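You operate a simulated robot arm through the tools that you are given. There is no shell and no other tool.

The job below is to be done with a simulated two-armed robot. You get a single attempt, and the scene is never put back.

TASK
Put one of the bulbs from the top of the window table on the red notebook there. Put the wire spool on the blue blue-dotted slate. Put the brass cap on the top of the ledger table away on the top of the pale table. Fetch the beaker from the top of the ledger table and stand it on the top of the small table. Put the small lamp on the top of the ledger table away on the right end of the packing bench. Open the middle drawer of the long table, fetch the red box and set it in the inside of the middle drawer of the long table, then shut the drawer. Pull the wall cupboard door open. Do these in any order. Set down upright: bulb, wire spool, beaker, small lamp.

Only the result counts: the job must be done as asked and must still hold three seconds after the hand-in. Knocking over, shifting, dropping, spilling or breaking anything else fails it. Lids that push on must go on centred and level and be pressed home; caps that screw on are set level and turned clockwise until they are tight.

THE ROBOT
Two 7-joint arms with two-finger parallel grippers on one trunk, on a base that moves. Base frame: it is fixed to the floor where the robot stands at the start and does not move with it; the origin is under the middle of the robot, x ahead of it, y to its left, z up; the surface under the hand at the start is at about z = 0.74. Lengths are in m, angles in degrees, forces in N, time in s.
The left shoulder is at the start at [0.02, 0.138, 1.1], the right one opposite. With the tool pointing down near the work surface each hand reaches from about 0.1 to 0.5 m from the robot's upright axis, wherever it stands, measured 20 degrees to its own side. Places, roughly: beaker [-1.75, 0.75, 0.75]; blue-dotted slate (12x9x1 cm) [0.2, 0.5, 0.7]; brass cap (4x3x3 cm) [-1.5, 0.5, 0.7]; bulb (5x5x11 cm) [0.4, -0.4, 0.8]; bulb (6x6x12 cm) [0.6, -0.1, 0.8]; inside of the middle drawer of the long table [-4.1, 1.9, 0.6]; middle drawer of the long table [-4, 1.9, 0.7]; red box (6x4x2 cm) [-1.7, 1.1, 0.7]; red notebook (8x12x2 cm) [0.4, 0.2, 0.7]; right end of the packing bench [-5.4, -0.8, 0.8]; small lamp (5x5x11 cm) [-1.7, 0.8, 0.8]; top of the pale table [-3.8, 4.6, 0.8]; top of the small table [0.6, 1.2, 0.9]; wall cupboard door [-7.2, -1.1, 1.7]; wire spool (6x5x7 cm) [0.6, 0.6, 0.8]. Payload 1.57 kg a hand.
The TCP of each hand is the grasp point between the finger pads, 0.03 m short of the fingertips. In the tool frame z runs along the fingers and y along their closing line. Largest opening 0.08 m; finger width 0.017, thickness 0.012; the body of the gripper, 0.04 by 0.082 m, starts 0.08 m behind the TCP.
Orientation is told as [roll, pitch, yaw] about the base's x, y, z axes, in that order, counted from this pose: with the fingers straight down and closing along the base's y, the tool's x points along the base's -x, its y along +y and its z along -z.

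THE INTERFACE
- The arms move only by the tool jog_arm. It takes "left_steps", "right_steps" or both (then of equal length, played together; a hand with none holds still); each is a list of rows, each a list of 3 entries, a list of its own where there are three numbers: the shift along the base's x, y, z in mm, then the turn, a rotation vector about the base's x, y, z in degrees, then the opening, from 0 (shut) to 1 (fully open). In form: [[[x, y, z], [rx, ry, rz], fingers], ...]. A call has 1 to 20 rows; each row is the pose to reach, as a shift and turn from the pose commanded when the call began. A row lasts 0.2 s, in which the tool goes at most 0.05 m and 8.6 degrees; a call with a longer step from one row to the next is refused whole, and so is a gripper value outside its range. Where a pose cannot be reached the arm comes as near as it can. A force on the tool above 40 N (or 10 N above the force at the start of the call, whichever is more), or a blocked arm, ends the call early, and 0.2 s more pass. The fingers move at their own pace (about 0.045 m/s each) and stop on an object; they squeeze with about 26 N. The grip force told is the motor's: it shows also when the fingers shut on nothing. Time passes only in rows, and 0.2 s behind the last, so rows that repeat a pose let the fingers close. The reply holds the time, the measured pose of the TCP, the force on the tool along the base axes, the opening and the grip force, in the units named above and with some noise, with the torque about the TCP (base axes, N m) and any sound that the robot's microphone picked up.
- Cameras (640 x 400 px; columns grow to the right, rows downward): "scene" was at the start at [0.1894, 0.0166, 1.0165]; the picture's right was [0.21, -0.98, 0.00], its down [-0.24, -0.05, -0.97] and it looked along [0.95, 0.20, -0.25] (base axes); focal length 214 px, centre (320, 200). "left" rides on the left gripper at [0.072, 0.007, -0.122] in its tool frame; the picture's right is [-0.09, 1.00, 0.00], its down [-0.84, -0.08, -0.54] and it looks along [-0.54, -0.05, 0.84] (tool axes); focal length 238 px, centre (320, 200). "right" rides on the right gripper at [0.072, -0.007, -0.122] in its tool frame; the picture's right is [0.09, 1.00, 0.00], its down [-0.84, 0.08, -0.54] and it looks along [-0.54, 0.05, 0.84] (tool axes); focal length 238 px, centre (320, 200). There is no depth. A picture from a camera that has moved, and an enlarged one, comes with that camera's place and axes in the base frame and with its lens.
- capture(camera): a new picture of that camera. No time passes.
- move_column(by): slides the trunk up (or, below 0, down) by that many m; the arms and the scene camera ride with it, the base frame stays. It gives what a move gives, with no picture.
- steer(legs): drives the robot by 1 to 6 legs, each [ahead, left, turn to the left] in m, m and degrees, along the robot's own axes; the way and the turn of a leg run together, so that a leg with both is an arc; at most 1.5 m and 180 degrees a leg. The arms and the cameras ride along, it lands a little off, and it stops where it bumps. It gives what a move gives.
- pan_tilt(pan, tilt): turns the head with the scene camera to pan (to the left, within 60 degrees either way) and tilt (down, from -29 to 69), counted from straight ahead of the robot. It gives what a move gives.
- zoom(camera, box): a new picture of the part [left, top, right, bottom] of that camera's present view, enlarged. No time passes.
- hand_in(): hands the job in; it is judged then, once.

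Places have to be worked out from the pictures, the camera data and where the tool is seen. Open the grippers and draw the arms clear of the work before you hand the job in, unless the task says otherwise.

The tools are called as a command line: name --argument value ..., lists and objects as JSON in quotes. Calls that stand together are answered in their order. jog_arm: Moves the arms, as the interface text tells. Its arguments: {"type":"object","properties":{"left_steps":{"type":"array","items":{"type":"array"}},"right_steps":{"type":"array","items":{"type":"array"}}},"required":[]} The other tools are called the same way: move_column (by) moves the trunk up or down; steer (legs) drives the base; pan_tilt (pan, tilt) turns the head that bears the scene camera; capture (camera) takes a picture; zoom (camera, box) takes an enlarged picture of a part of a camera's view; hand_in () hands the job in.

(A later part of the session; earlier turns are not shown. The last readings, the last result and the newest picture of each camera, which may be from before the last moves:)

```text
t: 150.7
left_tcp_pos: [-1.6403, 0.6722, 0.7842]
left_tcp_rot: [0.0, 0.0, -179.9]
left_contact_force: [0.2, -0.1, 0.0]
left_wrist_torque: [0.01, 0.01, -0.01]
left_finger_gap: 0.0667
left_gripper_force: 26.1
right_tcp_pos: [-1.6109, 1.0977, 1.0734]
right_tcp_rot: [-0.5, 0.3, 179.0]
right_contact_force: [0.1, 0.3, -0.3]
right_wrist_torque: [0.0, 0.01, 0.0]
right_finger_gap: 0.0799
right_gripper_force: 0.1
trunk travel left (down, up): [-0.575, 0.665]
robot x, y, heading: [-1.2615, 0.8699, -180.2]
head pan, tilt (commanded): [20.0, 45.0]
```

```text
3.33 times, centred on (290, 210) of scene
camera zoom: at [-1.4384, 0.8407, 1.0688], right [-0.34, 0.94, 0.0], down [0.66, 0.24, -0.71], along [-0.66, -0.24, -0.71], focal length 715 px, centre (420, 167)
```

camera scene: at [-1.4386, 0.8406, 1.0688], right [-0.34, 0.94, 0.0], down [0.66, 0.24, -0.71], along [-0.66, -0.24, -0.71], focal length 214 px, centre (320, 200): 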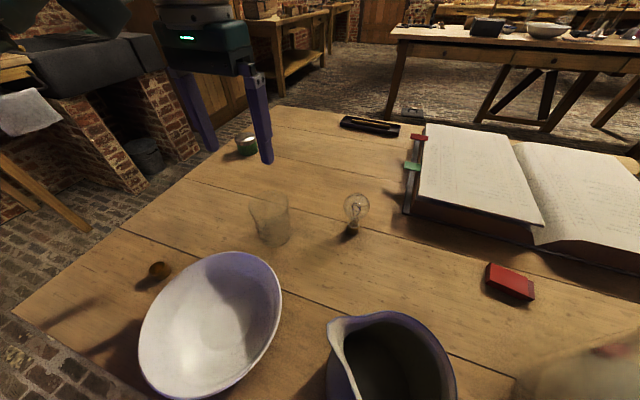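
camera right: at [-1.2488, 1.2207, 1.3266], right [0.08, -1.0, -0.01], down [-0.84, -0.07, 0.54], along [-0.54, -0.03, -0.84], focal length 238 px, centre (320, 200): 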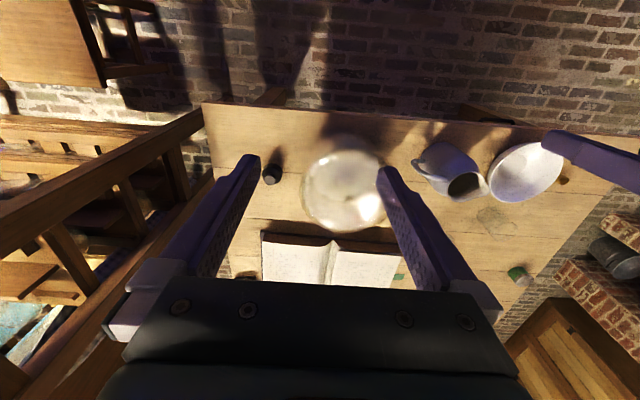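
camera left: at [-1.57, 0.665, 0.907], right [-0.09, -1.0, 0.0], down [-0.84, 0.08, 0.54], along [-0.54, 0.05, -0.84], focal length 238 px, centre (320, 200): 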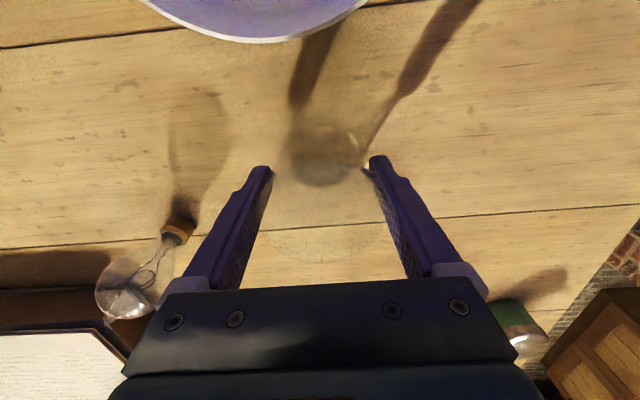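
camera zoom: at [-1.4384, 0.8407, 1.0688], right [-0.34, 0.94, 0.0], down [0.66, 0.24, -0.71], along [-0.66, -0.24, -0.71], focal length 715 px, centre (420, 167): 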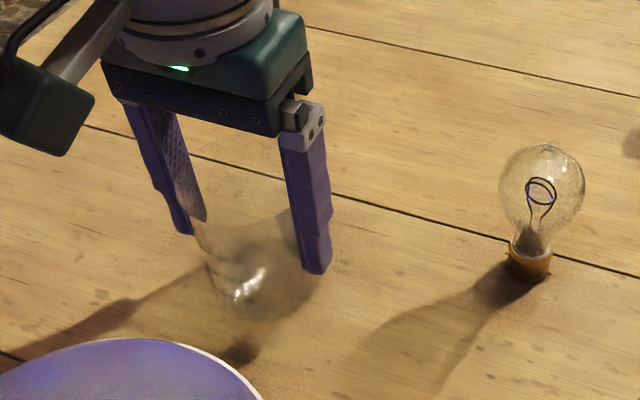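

Gripped at 66.7 mm (the rim). I lift only a few millimetres first to test the hold.

jog_arm --left_steps '[[[0, 0, 1], [0, 0, 0], 0], [[0, 0, 3], [0, 0, 0], 0], [[0, 0, 6], [0, 0, 0], 0], [[0, 0, 6], [0, 0, 0], 0], [[0, 0, 6], [0, 0, 0], 0]]'

zoom --camera "scene" --box '[200, 150, 380, 270]'

zoom --camera "left" --box '[230, 80, 410, 280]'

```text
t: 151.9
left_tcp_pos: [-1.6383, 0.6716, 0.7897]
left_tcp_rot: [0.0, 0.1, -179.9]
left_contact_force: [0.1, 0.3, -0.3]
left_wrist_torque: [0.0, -0.02, 0.02]
left_finger_gap: 0.0666
left_gripper_force: 25.9
right_tcp_pos: [-1.6094, 1.0976, 1.0743]
right_tcp_rot: [-0.5, 0.5, 179.0]
right_contact_force: [-0.1, -0.1, 0.5]
right_wrist_torque: [0.02, -0.01, 0.01]
right_finger_gap: 0.08
right_gripper_force: 0.1
trunk travel left (down, up): [-0.575, 0.665]
robot x, y, heading: [-1.2606, 0.8738, -180.0]
head pan, tilt (commanded): [20.0, 45.0]
```

```text
3.33 times, centred on (290, 210) of scene
camera zoom: at [-1.4384, 0.8407, 1.0688], right [-0.34, 0.94, 0.0], down [0.66, 0.24, -0.71], along [-0.66, -0.24, -0.71], focal length 715 px, centre (420, 167)
```

zoom: 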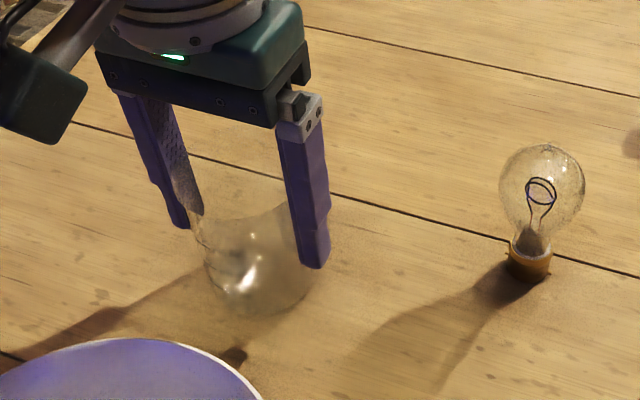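

```text
2.00 times, centred on (320, 180) of left
camera zoom: at [-1.5694, 0.6648, 0.9127], right [-0.09, -1.0, 0.0], down [-0.84, 0.08, 0.54], along [-0.54, 0.05, -0.84], focal length 477 px, centre (320, 240)
```

zoom: 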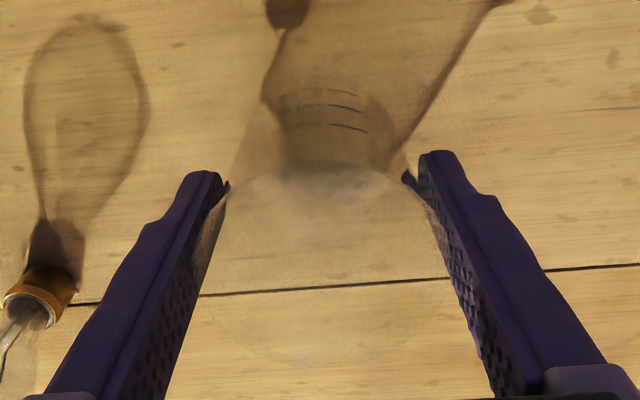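

It seems to rise with the hand. I lift to 25 mm and check again.

jog_arm --left_steps '[[[0, 0, 4], [0, 0, 0], 0], [[0, 0, 9], [0, 0, 0], 0], [[0, 0, 14], [0, 0, 0], 0], [[0, 0, 20], [0, 0, 0], 0], [[0, 0, 20], [0, 0, 0], 0]]'

zoom --camera "scene" --box '[200, 130, 380, 270]'

```text
t: 153.1
left_tcp_pos: [-1.6396, 0.6714, 0.8108]
left_tcp_rot: [-0.1, 0.0, -180.0]
left_contact_force: [0.1, -0.4, -0.4]
left_wrist_torque: [0.0, 0.0, 0.0]
left_finger_gap: 0.0669
left_gripper_force: 26.3
right_tcp_pos: [-1.6094, 1.0977, 1.0733]
right_tcp_rot: [-0.5, 0.4, 179.0]
right_contact_force: [0.0, -0.4, 0.1]
right_wrist_torque: [-0.01, -0.01, 0.01]
right_finger_gap: 0.0805
right_gripper_force: 0.1
trunk travel left (down, up): [-0.575, 0.665]
robot x, y, heading: [-1.2602, 0.8708, -180.1]
head pan, tilt (commanded): [20.0, 45.0]
```

```text
2.86 times, centred on (290, 200) of scene
camera zoom: at [-1.4384, 0.8407, 1.0688], right [-0.34, 0.94, 0.0], down [0.66, 0.24, -0.71], along [-0.66, -0.24, -0.71], focal length 613 px, centre (406, 200)
```

zoom: 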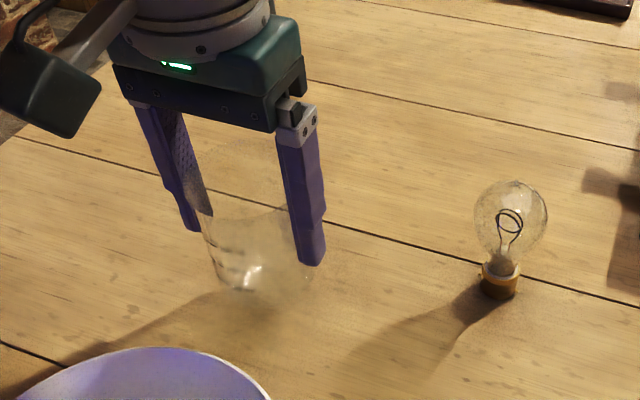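

The beaker is held. I raise it well clear and back away from the ledger table.

jog_arm --left_steps '[[[0, 0, 20], [0, 0, 0], 0], [[0, 0, 45], [0, 0, 0], 0], [[0, 0, 75], [0, 0, 0], 0], [[0, 0, 105], [0, 0, 0], 0], [[0, 0, 135], [0, 0, 0], 0], [[0, 0, 165], [0, 0, 0], 0], [[0, 0, 195], [0, 0, 0], 0], [[0, 0, 195], [0, 0, 0], 0]]'

steer --legs '[[-0.7, 0, 0]]'

capture --camera "left"

```text
t: 154.9
left_tcp_pos: [-1.6392, 0.6707, 1.0057]
left_tcp_rot: [0.0, 0.0, -179.8]
left_contact_force: [-0.2, 0.5, -0.6]
left_wrist_torque: [-0.04, -0.07, -0.01]
left_finger_gap: 0.0666
left_gripper_force: 26.2
right_tcp_pos: [-1.6088, 1.0982, 1.0752]
right_tcp_rot: [-0.5, 0.5, 179.1]
right_contact_force: [0.0, 0.6, 0.8]
right_wrist_torque: [0.01, 0.03, 0.01]
right_finger_gap: 0.0801
right_gripper_force: 0.0
trunk travel left (down, up): [-0.575, 0.665]
robot x, y, heading: [-1.2613, 0.8707, -180.2]
head pan, tilt (commanded): [20.0, 45.0]
```

```text
t: 158.8
left_tcp_pos: [-0.9355, 0.6716, 1.0067]
left_tcp_rot: [0.0, 0.0, -179.7]
left_contact_force: [-0.2, 0.3, -0.4]
left_wrist_torque: [-0.01, -0.02, 0.01]
left_finger_gap: 0.0663
left_gripper_force: 25.6
right_tcp_pos: [-0.9079, 1.0968, 1.0739]
right_tcp_rot: [-0.5, 0.4, 179.3]
right_contact_force: [-0.8, -0.4, -0.1]
right_wrist_torque: [0.02, 0.02, -0.01]
right_finger_gap: 0.0799
right_gripper_force: 0.1
trunk travel left (down, up): [-0.575, 0.665]
robot x, y, heading: [-0.5567, 0.8696, -179.5]
head pan, tilt (commanded): [20.0, 45.0]
```

```text
taken
camera left: at [-0.8656, 0.665, 1.1283], right [-0.09, -1.0, 0.0], down [-0.84, 0.07, 0.54], along [-0.54, 0.05, -0.84], focal length 238 px, centre (320, 200)
```

left: 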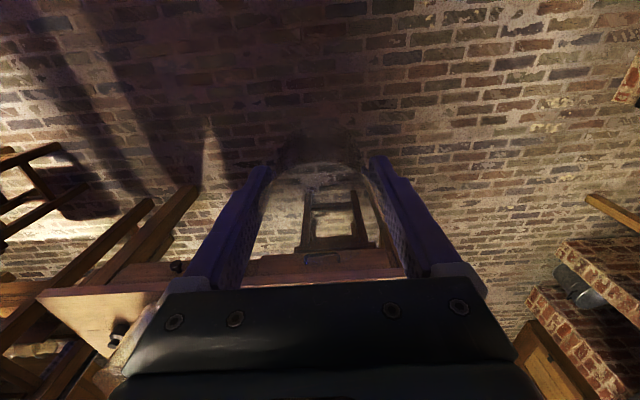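

The beaker is still held. I turn around toward the small table.

steer --legs '[[0, 0, -90], [0, 0, -90]]'

pan_tilt --pan -5 --tilt 25

capture --camera "scene"

```text
t: 166.8
left_tcp_pos: [-0.1784, 1.0722, 1.0068]
left_tcp_rot: [0.1, 0.0, 0.2]
left_contact_force: [0.1, 0.1, -1.0]
left_wrist_torque: [0.0, -0.03, 0.03]
left_finger_gap: 0.0659
left_gripper_force: 25.9
right_tcp_pos: [-0.209, 0.6482, 1.0734]
right_tcp_rot: [-0.6, 0.5, -1.1]
right_contact_force: [-0.1, -0.5, 1.1]
right_wrist_torque: [-0.01, -0.02, -0.01]
right_finger_gap: 0.08
right_gripper_force: 0.0
trunk travel left (down, up): [-0.575, 0.665]
robot x, y, heading: [-0.5591, 0.877, 0.3]
head pan, tilt (commanded): [20.0, 45.0]
```

```text
t: 167.7
left_tcp_pos: [-0.1802, 1.0729, 1.0049]
left_tcp_rot: [-0.1, 0.0, 0.1]
left_contact_force: [-0.5, -0.6, -0.6]
left_wrist_torque: [0.0, 0.01, 0.01]
left_finger_gap: 0.0657
left_gripper_force: 26.3
right_tcp_pos: [-0.2103, 0.6466, 1.0735]
right_tcp_rot: [-0.5, 0.4, -1.0]
right_contact_force: [0.3, 0.3, 0.0]
right_wrist_torque: [-0.03, 0.02, 0.0]
right_finger_gap: 0.0801
right_gripper_force: 0.0
trunk travel left (down, up): [-0.575, 0.665]
robot x, y, heading: [-0.5566, 0.8766, 0.1]
head pan, tilt (commanded): [-5.0, 25.0]
```

```text
taken
camera scene: at [-0.3679, 0.8623, 1.0993], right [-0.09, -1.0, 0.0], down [-0.42, 0.04, -0.91], along [0.9, -0.08, -0.42], focal length 214 px, centre (320, 200)
```

scene: 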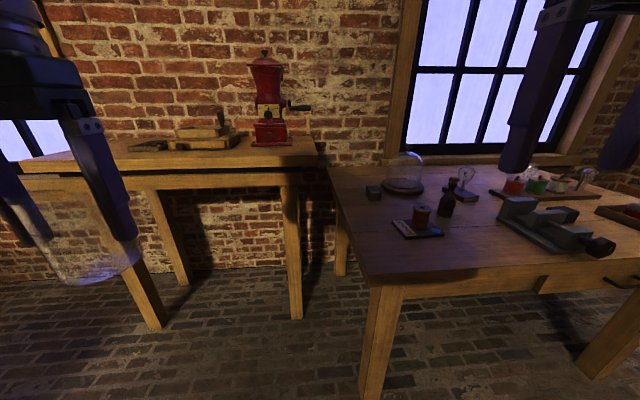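

The gap has shrunk by about 1 mm, so I check the beaker in the grip.

capture --camera "left"

zoom --camera "scene" --box '[0, 100, 170, 300]'

```text
taken
camera left: at [-0.2522, 1.0799, 1.1283], right [0.09, 1.0, 0.0], down [0.84, -0.08, 0.54], along [0.54, -0.05, -0.84], focal length 238 px, centre (320, 200)
```

left: 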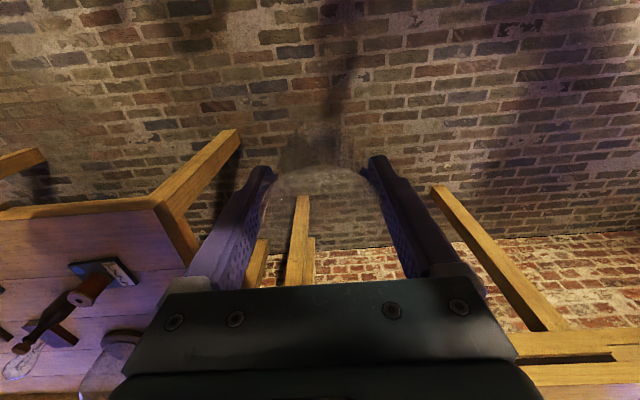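

```text
2.00 times, centred on (85, 200) of scene
camera zoom: at [-0.3679, 0.8623, 1.0993], right [-0.09, -1.0, 0.0], down [-0.42, 0.04, -0.91], along [0.9, -0.08, -0.42], focal length 429 px, centre (790, 200)
```

zoom: 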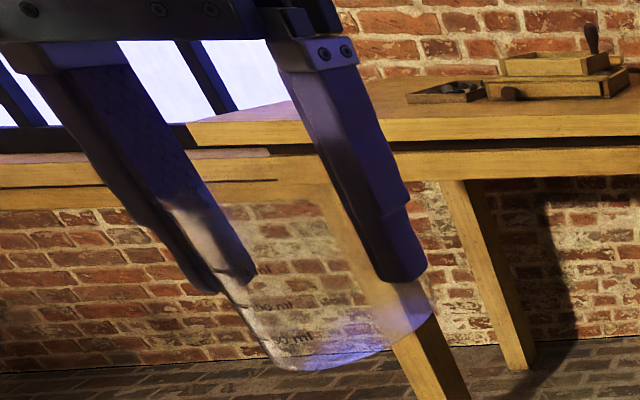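

The beaker still hangs properly. I zoom in on the small table to find its height and free space.

zoom --camera "scene" --box '[100, 90, 340, 240]'

```text
2.67 times, centred on (220, 165) of scene
camera zoom: at [-0.3679, 0.8623, 1.0993], right [-0.09, -1.0, 0.0], down [-0.42, 0.04, -0.91], along [0.9, -0.08, -0.42], focal length 572 px, centre (587, 293)
```

zoom: 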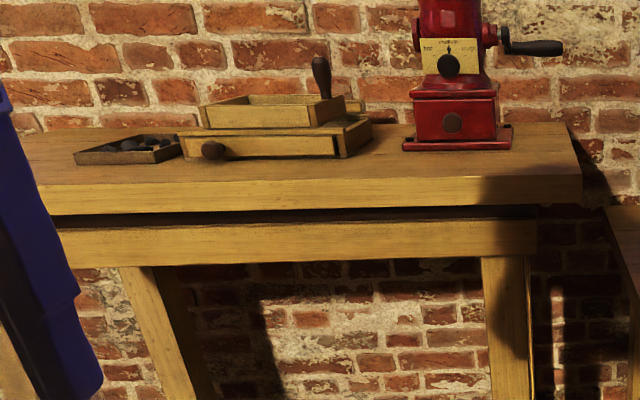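

The small table's top is at z≈0.918 with a free front strip (x 0.39–0.55). I raise the beaker and drive up to it, aiming to set it near (0.475, 1.10).

jog_arm --left_steps '[[[0, 0, 20], [0, 0, 0], 0], [[0, 0, 45], [0, 0, 0], 0], [[0, 0, 70], [0, 0, 0], 0], [[0, 0, 70], [0, 0, 0], 0]]' --right_steps '[[[0, 10, 10], [0, 0, 0], 1], [[0, 20, 20], [0, 0, 0], 1], [[0, 30, 30], [0, 0, 0], 1], [[0, 30, 30], [0, 0, 0], 1]]'

steer --legs '[[0.6, 0.06, 0]]'

pan_tilt --pan 10 --tilt 30

capture --camera "scene"

capture --camera "left"

```text
t: 168.7
left_tcp_pos: [-0.1785, 1.0723, 1.0751]
left_tcp_rot: [0.0, -0.1, 0.0]
left_contact_force: [-0.4, 0.4, -0.5]
left_wrist_torque: [-0.01, 0.02, 0.05]
left_finger_gap: 0.0658
left_gripper_force: 26.0
right_tcp_pos: [-0.2147, 0.6709, 1.0796]
right_tcp_rot: [-1.0, 4.5, -2.0]
right_contact_force: [-0.1, -0.1, -0.1]
right_wrist_torque: [0.02, -0.02, -0.01]
right_finger_gap: 0.08
right_gripper_force: 0.2
trunk travel left (down, up): [-0.575, 0.665]
robot x, y, heading: [-0.5578, 0.8744, 0.2]
head pan, tilt (commanded): [-5.0, 25.0]
```

```text
t: 172.1
left_tcp_pos: [0.4218, 1.1366, 1.0764]
left_tcp_rot: [0.0, -0.1, 0.5]
left_contact_force: [0.7, 0.6, -0.7]
left_wrist_torque: [0.0, 0.02, -0.02]
left_finger_gap: 0.0655
left_gripper_force: 26.2
right_tcp_pos: [0.3864, 0.7381, 1.0813]
right_tcp_rot: [-1.3, 4.4, -1.3]
right_contact_force: [-0.6, -0.2, 1.1]
right_wrist_torque: [0.03, 0.02, -0.04]
right_finger_gap: 0.0799
right_gripper_force: 0.0
trunk travel left (down, up): [-0.575, 0.665]
robot x, y, heading: [0.043, 0.9322, 0.3]
head pan, tilt (commanded): [-5.0, 25.0]
```

```text
t: 172.9
left_tcp_pos: [0.4212, 1.136, 1.0758]
left_tcp_rot: [0.0, 0.1, 0.4]
left_contact_force: [-0.1, -0.4, -1.2]
left_wrist_torque: [0.01, 0.01, 0.03]
left_finger_gap: 0.0654
left_gripper_force: 26.1
right_tcp_pos: [0.3867, 0.7377, 1.0809]
right_tcp_rot: [-1.4, 4.6, -1.3]
right_contact_force: [-0.2, -0.2, 0.5]
right_wrist_torque: [0.01, -0.02, 0.02]
right_finger_gap: 0.0799
right_gripper_force: 0.1
trunk travel left (down, up): [-0.575, 0.665]
robot x, y, heading: [0.0445, 0.9331, 0.4]
head pan, tilt (commanded): [10.0, 30.0]
```

```text
taken
camera scene: at [0.2304, 0.9482, 1.0914], right [0.18, -0.98, 0.0], down [-0.49, -0.09, -0.87], along [0.85, 0.15, -0.5], focal length 214 px, centre (320, 200)
```

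scene: 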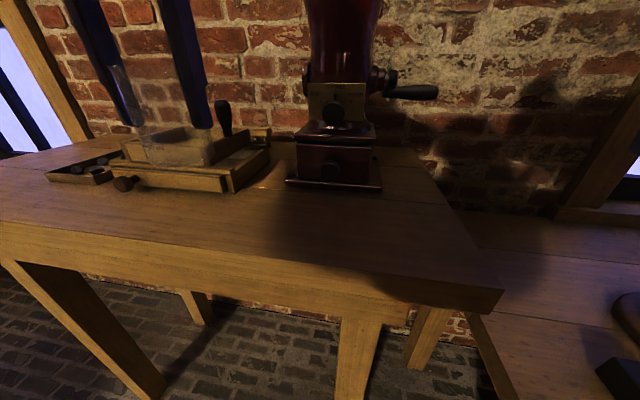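

```text
taken
camera left: at [0.3478, 1.1431, 1.1986], right [0.09, 1.0, 0.0], down [0.84, -0.07, 0.54], along [0.54, -0.05, -0.84], focal length 238 px, centre (320, 200)
```

left: 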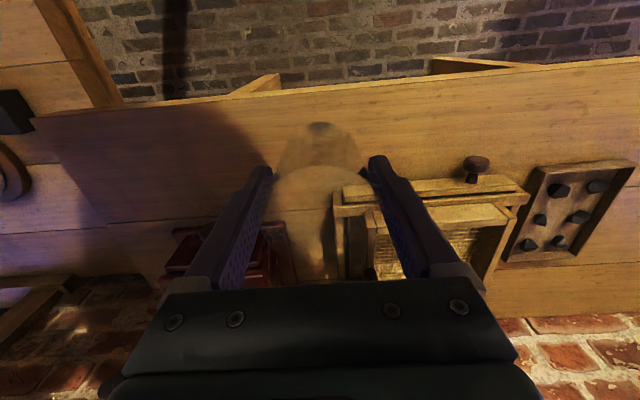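

Free spot chosen at about (0.458, 1.06), clear of the grinder and the wooden box. I move over it and lower partway.

jog_arm --left_steps '[[[10, -20, 0], [0, 0, -0.3], 0], [[20, -40, 0], [0, 0, -0.3], 0], [[30, -60, 0], [0, 0, -0.3], 0], [[37, -76, -10], [0, 0, -0.3], 0], [[37, -76, -30], [0, 0, -0.3], 0], [[37, -76, -55], [0, 0, -0.3], 0], [[37, -76, -75], [0, 0, -0.3], 0], [[37, -76, -90], [0, 0, -0.3], 0], [[37, -76, -90], [0, 0, -0.3], 0]]'

capture --camera "scene"

capture --camera "left"

```text
t: 174.9
left_tcp_pos: [0.4603, 1.0596, 0.9863]
left_tcp_rot: [0.1, 0.0, 0.1]
left_contact_force: [-0.2, -0.2, -0.4]
left_wrist_torque: [0.01, 0.03, -0.01]
left_finger_gap: 0.0653
left_gripper_force: 25.7
right_tcp_pos: [0.3879, 0.7379, 1.0792]
right_tcp_rot: [-1.2, 4.5, -1.2]
right_contact_force: [0.1, -0.6, 0.2]
right_wrist_torque: [0.01, 0.03, 0.02]
right_finger_gap: 0.0798
right_gripper_force: 0.0
trunk travel left (down, up): [-0.575, 0.665]
robot x, y, heading: [0.0449, 0.9356, 0.3]
head pan, tilt (commanded): [10.0, 30.0]
```

```text
taken
camera scene: at [0.2304, 0.9483, 1.0914], right [0.18, -0.98, 0.0], down [-0.49, -0.09, -0.87], along [0.85, 0.15, -0.5], focal length 214 px, centre (320, 200)
```

scene: 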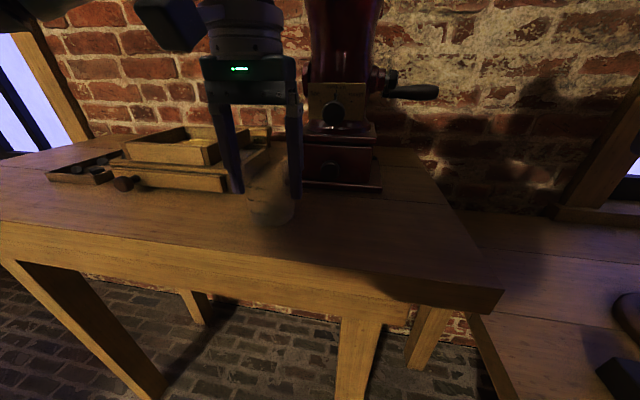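

```text
taken
camera left: at [0.3851, 1.0672, 1.1091], right [0.09, 1.0, 0.0], down [0.84, -0.08, 0.54], along [0.54, -0.05, -0.84], focal length 238 px, centre (320, 200)
```

left: 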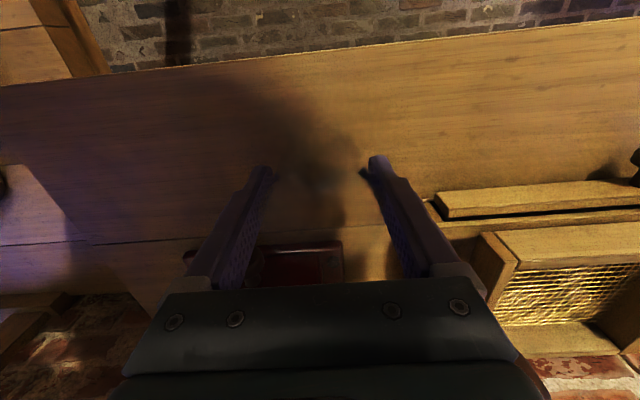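

Position is good. I lower in small steps until the beaker touches the top.

jog_arm --left_steps '[[[0, 0, -4], [0, 0, 0], 0], [[0, 0, -8], [0, 0, 0], 0], [[0, 0, -12], [0, 0, 0], 0], [[0, 0, -12], [0, 0, 0], 0]]'

jog_arm --left_steps '[[[0, 0, -1.5], [0, 0, 0], 0], [[0, 0, -3], [0, 0, 0], 0], [[0, 0, -3], [0, 0, 0], 0]]'

jog_arm --left_steps '[[[0, 0, -1.5], [0, 0, 0], 0], [[0, 0, -3], [0, 0, 0], 0], [[0, 0, -3], [0, 0, 0], 0]]'

```text
t: 175.9
left_tcp_pos: [0.46, 1.0614, 0.9753]
left_tcp_rot: [0.0, -0.2, 0.1]
left_contact_force: [-1.4, 0.5, 19.9]
left_wrist_torque: [-0.04, -0.22, 0.12]
left_finger_gap: 0.0645
left_gripper_force: 25.9
right_tcp_pos: [0.3885, 0.7383, 1.0808]
right_tcp_rot: [-1.2, 4.5, -1.1]
right_contact_force: [-0.3, 0.3, -0.1]
right_wrist_torque: [-0.01, 0.01, 0.01]
right_finger_gap: 0.0798
right_gripper_force: 0.1
trunk travel left (down, up): [-0.575, 0.665]
robot x, y, heading: [0.0428, 0.9348, 0.5]
head pan, tilt (commanded): [10.0, 30.0]
```

```text
t: 176.7
left_tcp_pos: [0.4604, 1.0619, 0.9725]
left_tcp_rot: [0.0, -0.2, 0.0]
left_contact_force: [-0.7, 0.0, 19.1]
left_wrist_torque: [-0.08, -0.19, 0.01]
left_finger_gap: 0.0645
left_gripper_force: 26.1
right_tcp_pos: [0.3884, 0.7377, 1.0811]
right_tcp_rot: [-1.2, 4.5, -1.2]
right_contact_force: [0.1, 0.1, -0.7]
right_wrist_torque: [0.02, -0.03, -0.01]
right_finger_gap: 0.08
right_gripper_force: 0.0
trunk travel left (down, up): [-0.575, 0.665]
robot x, y, heading: [0.0425, 0.9364, 0.2]
head pan, tilt (commanded): [10.0, 30.0]
```

```text
t: 177.5
left_tcp_pos: [0.4603, 1.061, 0.9693]
left_tcp_rot: [0.1, -0.1, -0.1]
left_contact_force: [-0.9, 1.1, 19.6]
left_wrist_torque: [-0.04, -0.19, 0.07]
left_finger_gap: 0.0647
left_gripper_force: 26.1
right_tcp_pos: [0.3887, 0.7377, 1.0807]
right_tcp_rot: [-1.2, 4.5, -1.2]
right_contact_force: [0.4, 0.2, -0.2]
right_wrist_torque: [0.0, -0.01, 0.02]
right_finger_gap: 0.0799
right_gripper_force: 0.0
trunk travel left (down, up): [-0.575, 0.665]
robot x, y, heading: [0.0417, 0.9324, 0.4]
head pan, tilt (commanded): [10.0, 30.0]
```

The beaker is on the table (steady 20 N sliding friction). I ease off slightly and open the fingers.

jog_arm --left_steps '[[[0, 0, 0.7], [0, 0, 0], 0], [[0, 0, 1], [0, 0, 0], 0], [[0, 0, 1], [0, 0, 0], 0.85], [[0, 0, 1], [0, 0, 0], 0.92], [[0, 0, 1], [0, 0, 0], 1], [[0, 0, 1], [0, 0, 0], 1], [[0, 0, 1], [0, 0, 0], 1]]'

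capture --camera "left"

zoom --camera "scene" --box '[180, 100, 360, 250]'

```text
t: 179.1
left_tcp_pos: [0.458, 1.0611, 0.9689]
left_tcp_rot: [0.0, 0.0, 0.1]
left_contact_force: [0.6, -0.7, -0.9]
left_wrist_torque: [0.05, 0.0, 0.0]
left_finger_gap: 0.0798
left_gripper_force: 0.0
right_tcp_pos: [0.387, 0.7374, 1.08]
right_tcp_rot: [-1.2, 4.5, -1.2]
right_contact_force: [0.6, 0.3, 0.0]
right_wrist_torque: [-0.04, -0.03, -0.01]
right_finger_gap: 0.0799
right_gripper_force: 0.0
trunk travel left (down, up): [-0.575, 0.665]
robot x, y, heading: [0.0464, 0.9357, 0.4]
head pan, tilt (commanded): [10.0, 30.0]
```

```text
taken
camera left: at [0.3849, 1.0676, 1.0916], right [0.09, 1.0, 0.0], down [0.84, -0.08, 0.54], along [0.54, -0.05, -0.84], focal length 238 px, centre (320, 200)
```

left: 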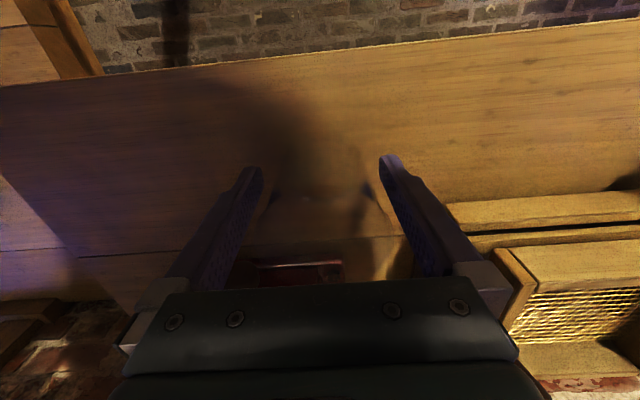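

```text
2.67 times, centred on (270, 175) of scene
camera zoom: at [0.2304, 0.9483, 1.0914], right [0.18, -0.98, 0.0], down [-0.49, -0.09, -0.87], along [0.85, 0.15, -0.5], focal length 572 px, centre (453, 267)
```

zoom: 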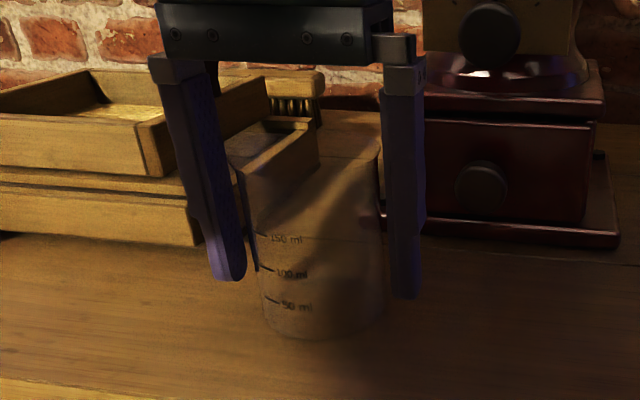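

The beaker stands upright. I raise the hand straight up and verify.

jog_arm --left_steps '[[[0, 0, 10], [0, 0, 0], 1], [[0, 0, 30], [0, 0, 0], 1], [[0, 0, 55], [0, 0, 0], 1], [[0, 0, 80], [0, 0, 0], 1], [[0, 0, 110], [0, 0, 0], 1], [[0, 0, 110], [0, 0, 0], 1]]'

zoom --camera "scene" --box '[180, 100, 360, 250]'

```text
t: 180.5
left_tcp_pos: [0.4588, 1.062, 1.0795]
left_tcp_rot: [0.0, -0.1, 0.1]
left_contact_force: [0.2, -0.1, -0.8]
left_wrist_torque: [0.02, -0.02, -0.01]
left_finger_gap: 0.0801
left_gripper_force: 0.0
right_tcp_pos: [0.3867, 0.7372, 1.08]
right_tcp_rot: [-1.2, 4.5, -1.3]
right_contact_force: [0.9, -0.3, 0.0]
right_wrist_torque: [-0.02, -0.02, 0.0]
right_finger_gap: 0.0798
right_gripper_force: 0.1
trunk travel left (down, up): [-0.575, 0.665]
robot x, y, heading: [0.0446, 0.9361, 0.8]
head pan, tilt (commanded): [10.0, 30.0]
```

```text
2.67 times, centred on (270, 175) of scene
camera zoom: at [0.2304, 0.9483, 1.0914], right [0.18, -0.98, 0.0], down [-0.49, -0.09, -0.87], along [0.85, 0.15, -0.5], focal length 572 px, centre (453, 267)
```

zoom: 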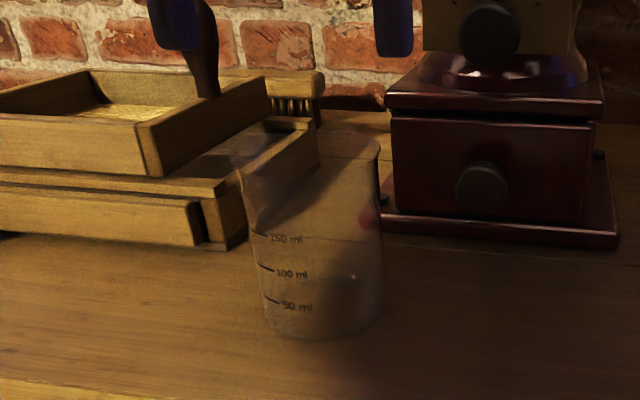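

Beaker delivered. I back away and turn toward the ledger table to fetch the red box and the brass cap.

steer --legs '[[-0.6, 0, 0], [0, 0, 90], [0, 0, 90]]'

jog_arm --right_steps '[[[0, 0, 0], [1.3, 4.4, 0], 1], [[0, 0, 0], [1.3, 4.4, 0], 1]]'

```text
t: 191.6
left_tcp_pos: [-0.9739, 0.7979, 1.0781]
left_tcp_rot: [0.0, 0.0, -179.0]
left_contact_force: [-0.1, 0.3, -0.1]
left_wrist_torque: [-0.03, 0.02, -0.03]
left_finger_gap: 0.0802
left_gripper_force: 0.0
right_tcp_pos: [-0.907, 1.1231, 1.0792]
right_tcp_rot: [-1.2, 4.6, 179.5]
right_contact_force: [0.1, -0.3, -0.2]
right_wrist_torque: [0.04, 0.0, 0.02]
right_finger_gap: 0.08
right_gripper_force: 0.0
trunk travel left (down, up): [-0.575, 0.665]
robot x, y, heading: [-0.5601, 0.928, -179.1]
head pan, tilt (commanded): [10.0, 30.0]
```

```text
t: 192.2
left_tcp_pos: [-0.9744, 0.7978, 1.08]
left_tcp_rot: [0.0, 0.1, -179.1]
left_contact_force: [0.2, 0.2, -0.8]
left_wrist_torque: [0.02, 0.03, 0.02]
left_finger_gap: 0.0798
left_gripper_force: 0.1
right_tcp_pos: [-0.9051, 1.125, 1.0738]
right_tcp_rot: [-2.7, 1.6, 178.9]
right_contact_force: [0.7, -0.9, -0.5]
right_wrist_torque: [0.01, -0.02, 0.0]
right_finger_gap: 0.0798
right_gripper_force: 0.1
trunk travel left (down, up): [-0.575, 0.665]
robot x, y, heading: [-0.5618, 0.932, -178.9]
head pan, tilt (commanded): [10.0, 30.0]
```

I drive up to the ledger table again.

steer --legs '[[0.68, 0.02, -1]]'

pan_tilt --pan 0 --tilt 50

capture --camera "scene"

capture --camera "right"

```text
t: 195.9
left_tcp_pos: [-1.6482, 0.7793, 1.08]
left_tcp_rot: [0.0, 0.0, 179.7]
left_contact_force: [0.2, -0.3, 0.2]
left_wrist_torque: [-0.01, -0.03, -0.03]
left_finger_gap: 0.0802
left_gripper_force: 0.1
right_tcp_pos: [-1.5724, 1.1047, 1.0725]
right_tcp_rot: [-2.8, 1.5, 178.2]
right_contact_force: [-0.1, 0.0, -0.6]
right_wrist_torque: [-0.02, 0.02, 0.04]
right_finger_gap: 0.08
right_gripper_force: 0.2
trunk travel left (down, up): [-0.575, 0.665]
robot x, y, heading: [-1.231, 0.9035, -180.0]
head pan, tilt (commanded): [10.0, 30.0]
```

```text
t: 196.7
left_tcp_pos: [-1.6484, 0.7797, 1.0784]
left_tcp_rot: [0.1, 0.0, 179.7]
left_contact_force: [-1.0, 0.8, -0.1]
left_wrist_torque: [0.0, -0.02, 0.03]
left_finger_gap: 0.0801
left_gripper_force: 0.1
right_tcp_pos: [-1.5721, 1.1046, 1.0721]
right_tcp_rot: [-2.9, 1.7, 178.1]
right_contact_force: [0.3, 0.2, -0.5]
right_wrist_torque: [0.0, -0.02, -0.01]
right_finger_gap: 0.0802
right_gripper_force: 0.0
trunk travel left (down, up): [-0.575, 0.665]
robot x, y, heading: [-1.2318, 0.9071, -180.3]
head pan, tilt (commanded): [0.0, 50.0]
```

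```text
taken
camera scene: at [-1.4108, 0.9016, 1.0619], right [0.0, 1.0, 0.0], down [0.77, 0.0, -0.64], along [-0.64, 0.0, -0.77], focal length 214 px, centre (320, 200)
```

scene: 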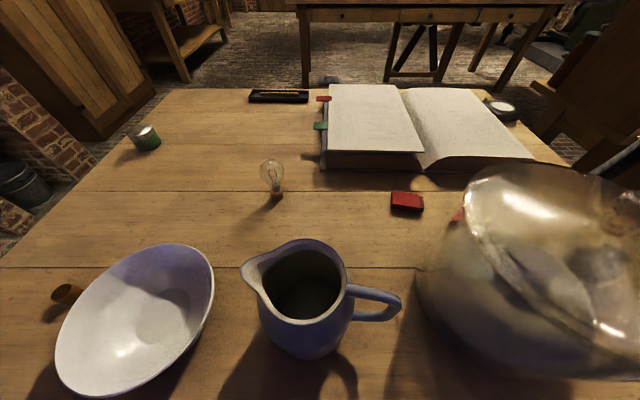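

```text
taken
camera right: at [-1.5034, 1.1025, 1.1968], right [0.06, -1.0, -0.05], down [-0.86, -0.08, 0.51], along [-0.51, 0.01, -0.86], focal length 238 px, centre (320, 200)
```

right: 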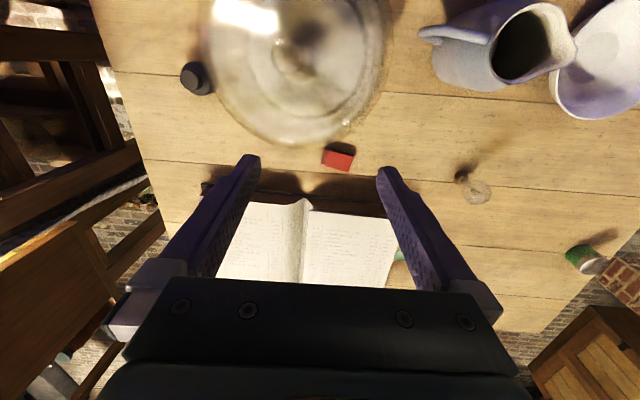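

I zoom in on the red box.

zoom --camera "right" --box '[270, 110, 410, 210]'

zoom --camera "scene" --box '[360, 160, 480, 250]'

```text
4.00 times, centred on (340, 160) of right
camera zoom: at [-1.5034, 1.1025, 1.1968], right [0.06, -1.0, -0.05], down [-0.86, -0.08, 0.51], along [-0.51, 0.01, -0.86], focal length 953 px, centre (240, 360)
```

zoom: 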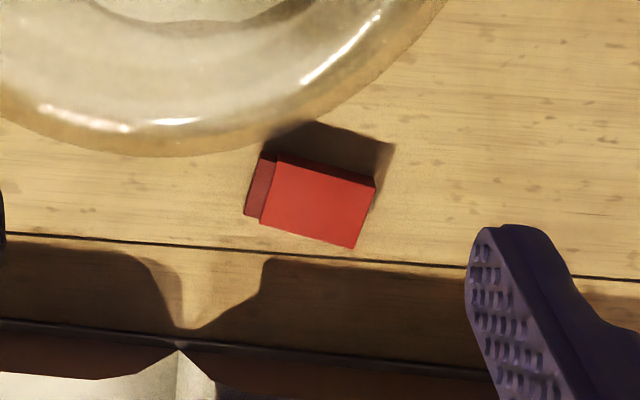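

```text
4.44 times, centred on (420, 205) of scene
camera zoom: at [-1.4108, 0.9016, 1.0619], right [0.0, 1.0, 0.0], down [0.77, 0.0, -0.64], along [-0.64, 0.0, -0.77], focal length 953 px, centre (-124, 178)
```

zoom: 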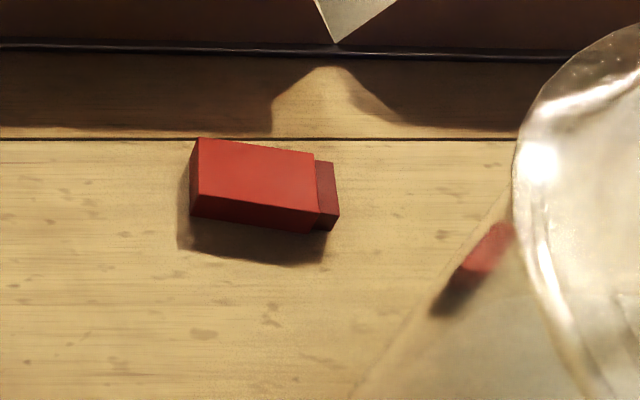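

The red box lies near (−1.668, 1.07), its long side along about (0.2, 0.98). I level the right hand, align its yaw and hover over the box.

jog_arm --right_steps '[[[-20, -6, 0], [-1, 0.6, -3], 1], [[-45, -14, 0], [-2, 1.2, -6], 1], [[-70, -22, -10], [-2.84, 1.8, -9.6], 1], [[-98, -30, -30], [-2.84, 1.8, -9.6], 1], [[-98, -30, -70], [-2.84, 1.8, -9.6], 1], [[-98, -30, -110], [-2.84, 1.8, -9.6], 1], [[-98, -30, -150], [-2.84, 1.8, -9.6], 1], [[-98, -30, -170], [-2.84, 1.8, -9.6], 1], [[-98, -30, -170], [-2.84, 1.8, -9.6], 1]]'

capture --camera "right"

capture --camera "scene"

```text
t: 198.7
left_tcp_pos: [-1.6489, 0.7797, 1.0793]
left_tcp_rot: [0.0, -0.1, 179.8]
left_contact_force: [0.3, 0.0, 0.5]
left_wrist_torque: [0.04, -0.02, -0.01]
left_finger_gap: 0.0799
left_gripper_force: 0.1
right_tcp_pos: [-1.6703, 1.0755, 0.9016]
right_tcp_rot: [0.1, 0.2, 168.6]
right_contact_force: [0.6, 0.0, 0.3]
right_wrist_torque: [0.0, 0.0, 0.0]
right_finger_gap: 0.0799
right_gripper_force: 0.1
trunk travel left (down, up): [-0.575, 0.665]
robot x, y, heading: [-1.2322, 0.8995, -180.1]
head pan, tilt (commanded): [0.0, 50.0]
```

```text
taken
camera right: at [-1.5984, 1.0677, 1.0251], right [-0.11, -0.99, 0.0], down [-0.84, 0.09, 0.54], along [-0.54, 0.06, -0.84], focal length 238 px, centre (320, 200)
```

right: 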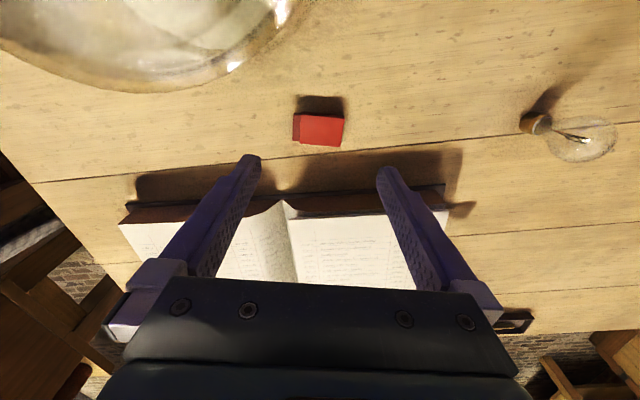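

```text
taken
camera scene: at [-1.4107, 0.9017, 1.0619], right [0.0, 1.0, 0.0], down [0.77, 0.0, -0.64], along [-0.64, 0.0, -0.77], focal length 214 px, centre (320, 200)
```

scene: 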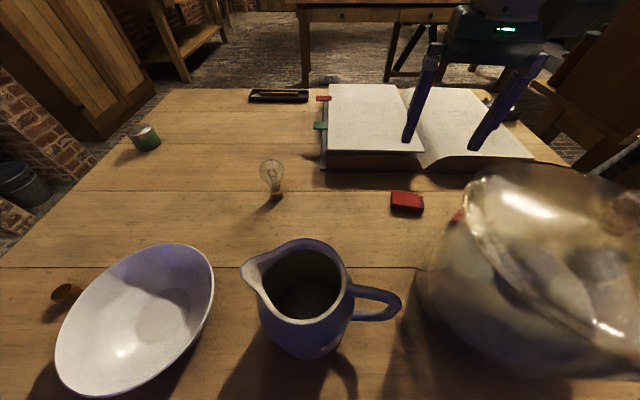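

The box is centred within a few mm. I shift (−5, +2) mm and descend around its ends.

jog_arm --right_steps '[[[-5, 2, -20], [0, 0, 0], 1], [[-5, 2, -55], [0, 0, 0], 1], [[-5, 2, -85], [0, 0, 0], 1], [[-5, 2, -110], [0, 0, 0], 1], [[-5, 2, -110], [0, 0, 0], 1]]'

capture --camera "right"

```text
t: 199.9
left_tcp_pos: [-1.6481, 0.7802, 1.0794]
left_tcp_rot: [0.1, 0.0, 179.8]
left_contact_force: [0.6, 0.9, -0.2]
left_wrist_torque: [-0.01, 0.03, 0.01]
left_finger_gap: 0.0804
left_gripper_force: 0.1
right_tcp_pos: [-1.6688, 1.0762, 0.7931]
right_tcp_rot: [0.1, 0.2, 168.6]
right_contact_force: [0.5, 0.3, -0.3]
right_wrist_torque: [0.0, 0.05, 0.0]
right_finger_gap: 0.08
right_gripper_force: 0.0
right hand out of reach, approached as far as the arm can: row 4, 5
trunk travel left (down, up): [-0.575, 0.665]
robot x, y, heading: [-1.2317, 0.9072, -179.8]
head pan, tilt (commanded): [0.0, 50.0]
```

```text
taken
camera right: at [-1.5964, 1.0692, 0.9158], right [-0.11, -0.99, 0.0], down [-0.84, 0.09, 0.54], along [-0.54, 0.06, -0.84], focal length 238 px, centre (320, 200)
```

right: 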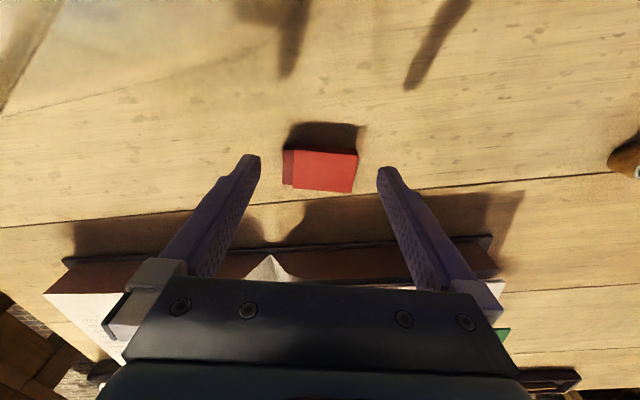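

At the edge of reach. I raise the hand, drive 5 cm ahead, and re-aim.

jog_arm --right_steps '[[[0, 0, 30], [0, 0, 0], 1], [[0, 0, 70], [0, 0, 0], 1], [[0, 0, 90], [0, 0, 0], 1]]'

steer --legs '[[0.05, 0, 0]]'

jog_arm --right_steps '[[[20, 0, 0], [0, 0, 0], 1], [[43, 2, 0], [0, 0, 0], 1], [[43, 2, -30], [0, 0, 0], 1], [[43, 2, -60], [0, 0, 0], 1], [[43, 2, -60], [0, 0, 0], 1]]'

capture --camera "right"

```text
t: 200.7
left_tcp_pos: [-1.6469, 0.7794, 1.0784]
left_tcp_rot: [-0.1, 0.1, 179.8]
left_contact_force: [-0.5, 0.5, 0.7]
left_wrist_torque: [0.01, 0.01, 0.0]
left_finger_gap: 0.0801
left_gripper_force: 0.1
right_tcp_pos: [-1.6687, 1.0771, 0.8825]
right_tcp_rot: [0.0, 0.3, 168.6]
right_contact_force: [0.7, -0.6, -0.3]
right_wrist_torque: [0.02, -0.03, 0.0]
right_finger_gap: 0.08
right_gripper_force: 0.2
trunk travel left (down, up): [-0.575, 0.665]
robot x, y, heading: [-1.2326, 0.9028, -180.2]
head pan, tilt (commanded): [0.0, 50.0]
```

```text
t: 201.7
left_tcp_pos: [-1.6976, 0.7791, 1.0792]
left_tcp_rot: [0.0, 0.1, 179.8]
left_contact_force: [0.5, -0.5, 0.3]
left_wrist_torque: [-0.03, 0.01, -0.02]
left_finger_gap: 0.0802
left_gripper_force: 0.1
right_tcp_pos: [-1.7173, 1.0766, 0.8831]
right_tcp_rot: [0.1, 0.2, 168.5]
right_contact_force: [0.4, 0.0, 0.1]
right_wrist_torque: [0.0, 0.01, 0.01]
right_finger_gap: 0.0804
right_gripper_force: 0.0
trunk travel left (down, up): [-0.575, 0.665]
robot x, y, heading: [-1.2838, 0.9041, -180.1]
head pan, tilt (commanded): [0.0, 50.0]
```

```text
t: 202.8
left_tcp_pos: [-1.6979, 0.7802, 1.0796]
left_tcp_rot: [0.0, 0.0, 179.8]
left_contact_force: [0.6, 0.3, -0.4]
left_wrist_torque: [0.0, -0.01, 0.0]
left_finger_gap: 0.0799
left_gripper_force: 0.0
right_tcp_pos: [-1.6736, 1.0782, 0.8221]
right_tcp_rot: [0.0, 0.1, 168.6]
right_contact_force: [0.3, -0.6, -0.2]
right_wrist_torque: [0.02, -0.07, 0.02]
right_finger_gap: 0.0799
right_gripper_force: 0.1
trunk travel left (down, up): [-0.575, 0.665]
robot x, y, heading: [-1.2821, 0.9055, -180.2]
head pan, tilt (commanded): [0.0, 50.0]
```

```text
taken
camera right: at [-1.603, 1.0712, 0.9455], right [-0.11, -0.99, 0.0], down [-0.84, 0.09, 0.54], along [-0.54, 0.06, -0.84], focal length 238 px, centre (320, 200)
```

right: 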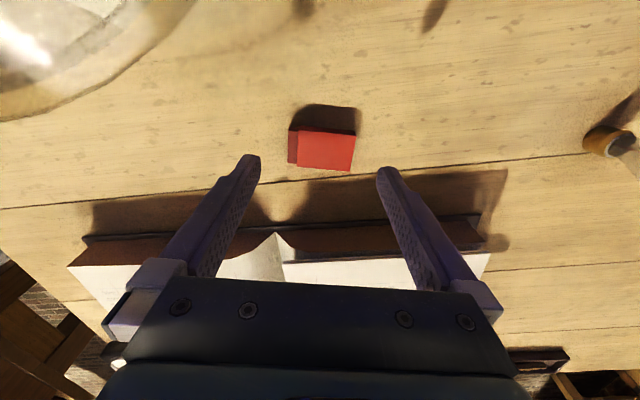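

Box is centred. I shift 3 mm, descend to z≈0.775 and close on the box ends.

jog_arm --right_steps '[[[3, 0, -15], [0, 0, 0], 1], [[3, 0, -30], [0, 0, 0], 1], [[3, 0, -46], [0, 0, 0], 1], [[3, 0, -46], [0, 0, 0], 0.8], [[3, 0, -46], [0, 0, 0], 0.5], [[3, 0, -46], [0, 0, 0], 0], [[3, 0, -46], [0, 0, 0], 0]]'

capture --camera "right"

```text
t: 204.4
left_tcp_pos: [-1.6974, 0.7796, 1.078]
left_tcp_rot: [-0.1, 0.0, 179.8]
left_contact_force: [-1.2, -0.1, -0.6]
left_wrist_torque: [-0.03, 0.03, -0.04]
left_finger_gap: 0.0804
left_gripper_force: 0.1
right_tcp_pos: [-1.6719, 1.0806, 0.7769]
right_tcp_rot: [0.1, 0.2, 168.6]
right_contact_force: [-0.9, 0.2, -0.7]
right_wrist_torque: [-0.02, 0.08, -0.05]
right_finger_gap: 0.0001
right_gripper_force: 2.3
trunk travel left (down, up): [-0.575, 0.665]
robot x, y, heading: [-1.2833, 0.9027, -180.2]
head pan, tilt (commanded): [0.0, 50.0]
```

```text
taken
camera right: at [-1.6002, 1.0717, 0.8997], right [-0.11, -0.99, 0.0], down [-0.84, 0.09, 0.54], along [-0.54, 0.06, -0.84], focal length 238 px, centre (320, 200)
```

right: 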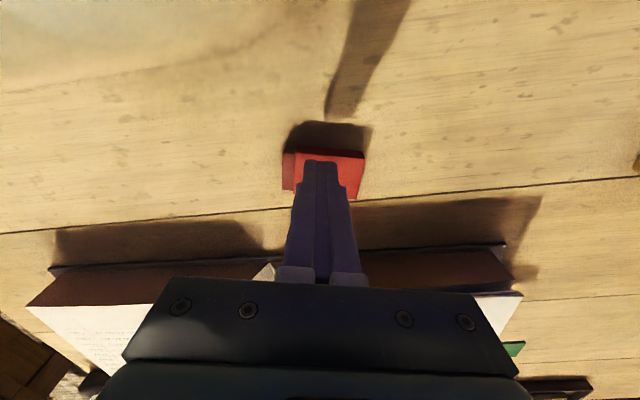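

The fingers closed above the box: the ledger table's top is lower than I assumed (about z 0.71, triangulated). I open, re-centre and descend further.

jog_arm --right_steps '[[[0, 0, 10], [0, 0, 0], 0.4], [[-4, -2, 15], [0, 0, 0], 1], [[-9, -3, 15], [0, 0, 0], 1], [[-9, -3, 15], [0, 0, 0], 1], [[-9, -3, 15], [0, 0, 0], 1]]'

capture --camera "right"

```text
t: 205.7
left_tcp_pos: [-1.6993, 0.7803, 1.0786]
left_tcp_rot: [0.0, 0.0, 179.8]
left_contact_force: [0.5, 0.6, -0.3]
left_wrist_torque: [0.0, 0.02, -0.03]
left_finger_gap: 0.0799
left_gripper_force: 0.0
right_tcp_pos: [-1.6824, 1.0764, 0.7903]
right_tcp_rot: [0.1, 0.1, 168.6]
right_contact_force: [0.3, 0.4, 0.4]
right_wrist_torque: [0.0, 0.0, 0.0]
right_finger_gap: 0.08
right_gripper_force: 0.0
trunk travel left (down, up): [-0.575, 0.665]
robot x, y, heading: [-1.2827, 0.9061, -179.8]
head pan, tilt (commanded): [0.0, 50.0]
```

```text
taken
camera right: at [-1.6092, 1.0681, 0.9144], right [-0.11, -0.99, 0.0], down [-0.84, 0.09, 0.54], along [-0.54, 0.06, -0.84], focal length 238 px, centre (320, 200)
```

right: 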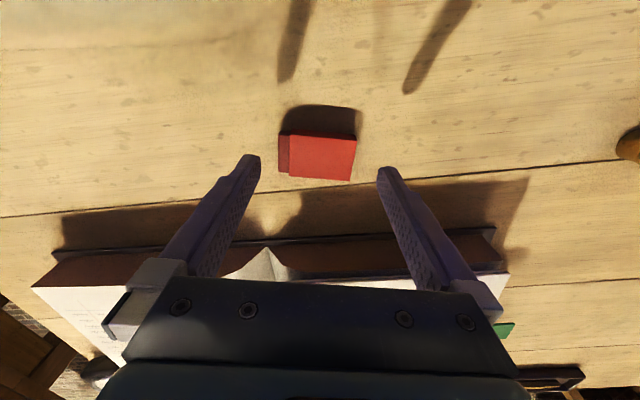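

Aligned within 3 mm. I descend to TCP z≈0.745 and close.

jog_arm --right_steps '[[[-2, 2, -12], [0, 0, 0], 1], [[-2, 2, -26], [0, 0, 0], 1], [[-2, 2, -38], [0, 0, 0], 1], [[-2, 2, -45], [0, 0, 0], 1], [[-2, 2, -45], [0, 0, 0], 1]]'

capture --camera "right"

```text
t: 206.7
left_tcp_pos: [-1.6977, 0.7803, 1.0788]
left_tcp_rot: [0.1, 0.0, 179.8]
left_contact_force: [-0.4, 1.6, 0.0]
left_wrist_torque: [0.01, 0.03, 0.0]
left_finger_gap: 0.0798
left_gripper_force: 0.1
right_tcp_pos: [-1.6836, 1.0781, 0.7506]
right_tcp_rot: [0.0, 0.5, 168.5]
right_contact_force: [6.7, -0.1, 17.9]
right_wrist_torque: [0.8, -0.18, -0.09]
right_finger_gap: 0.0802
right_gripper_force: 0.1
trunk travel left (down, up): [-0.575, 0.665]
robot x, y, heading: [-1.2776, 0.9048, -180.1]
head pan, tilt (commanded): [0.0, 50.0]
stopped in row 5 (right hand): the force on the tool passed its limit at 45 N (the readings are from after the stop); the commanded pose is now the measured one
```

```text
taken
camera right: at [-1.6117, 1.0702, 0.8732], right [-0.11, -0.99, 0.0], down [-0.84, 0.09, 0.54], along [-0.53, 0.06, -0.84], focal length 238 px, centre (320, 200)
```

right: 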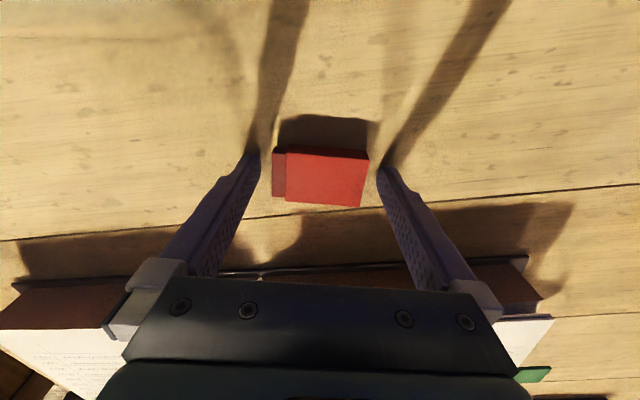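

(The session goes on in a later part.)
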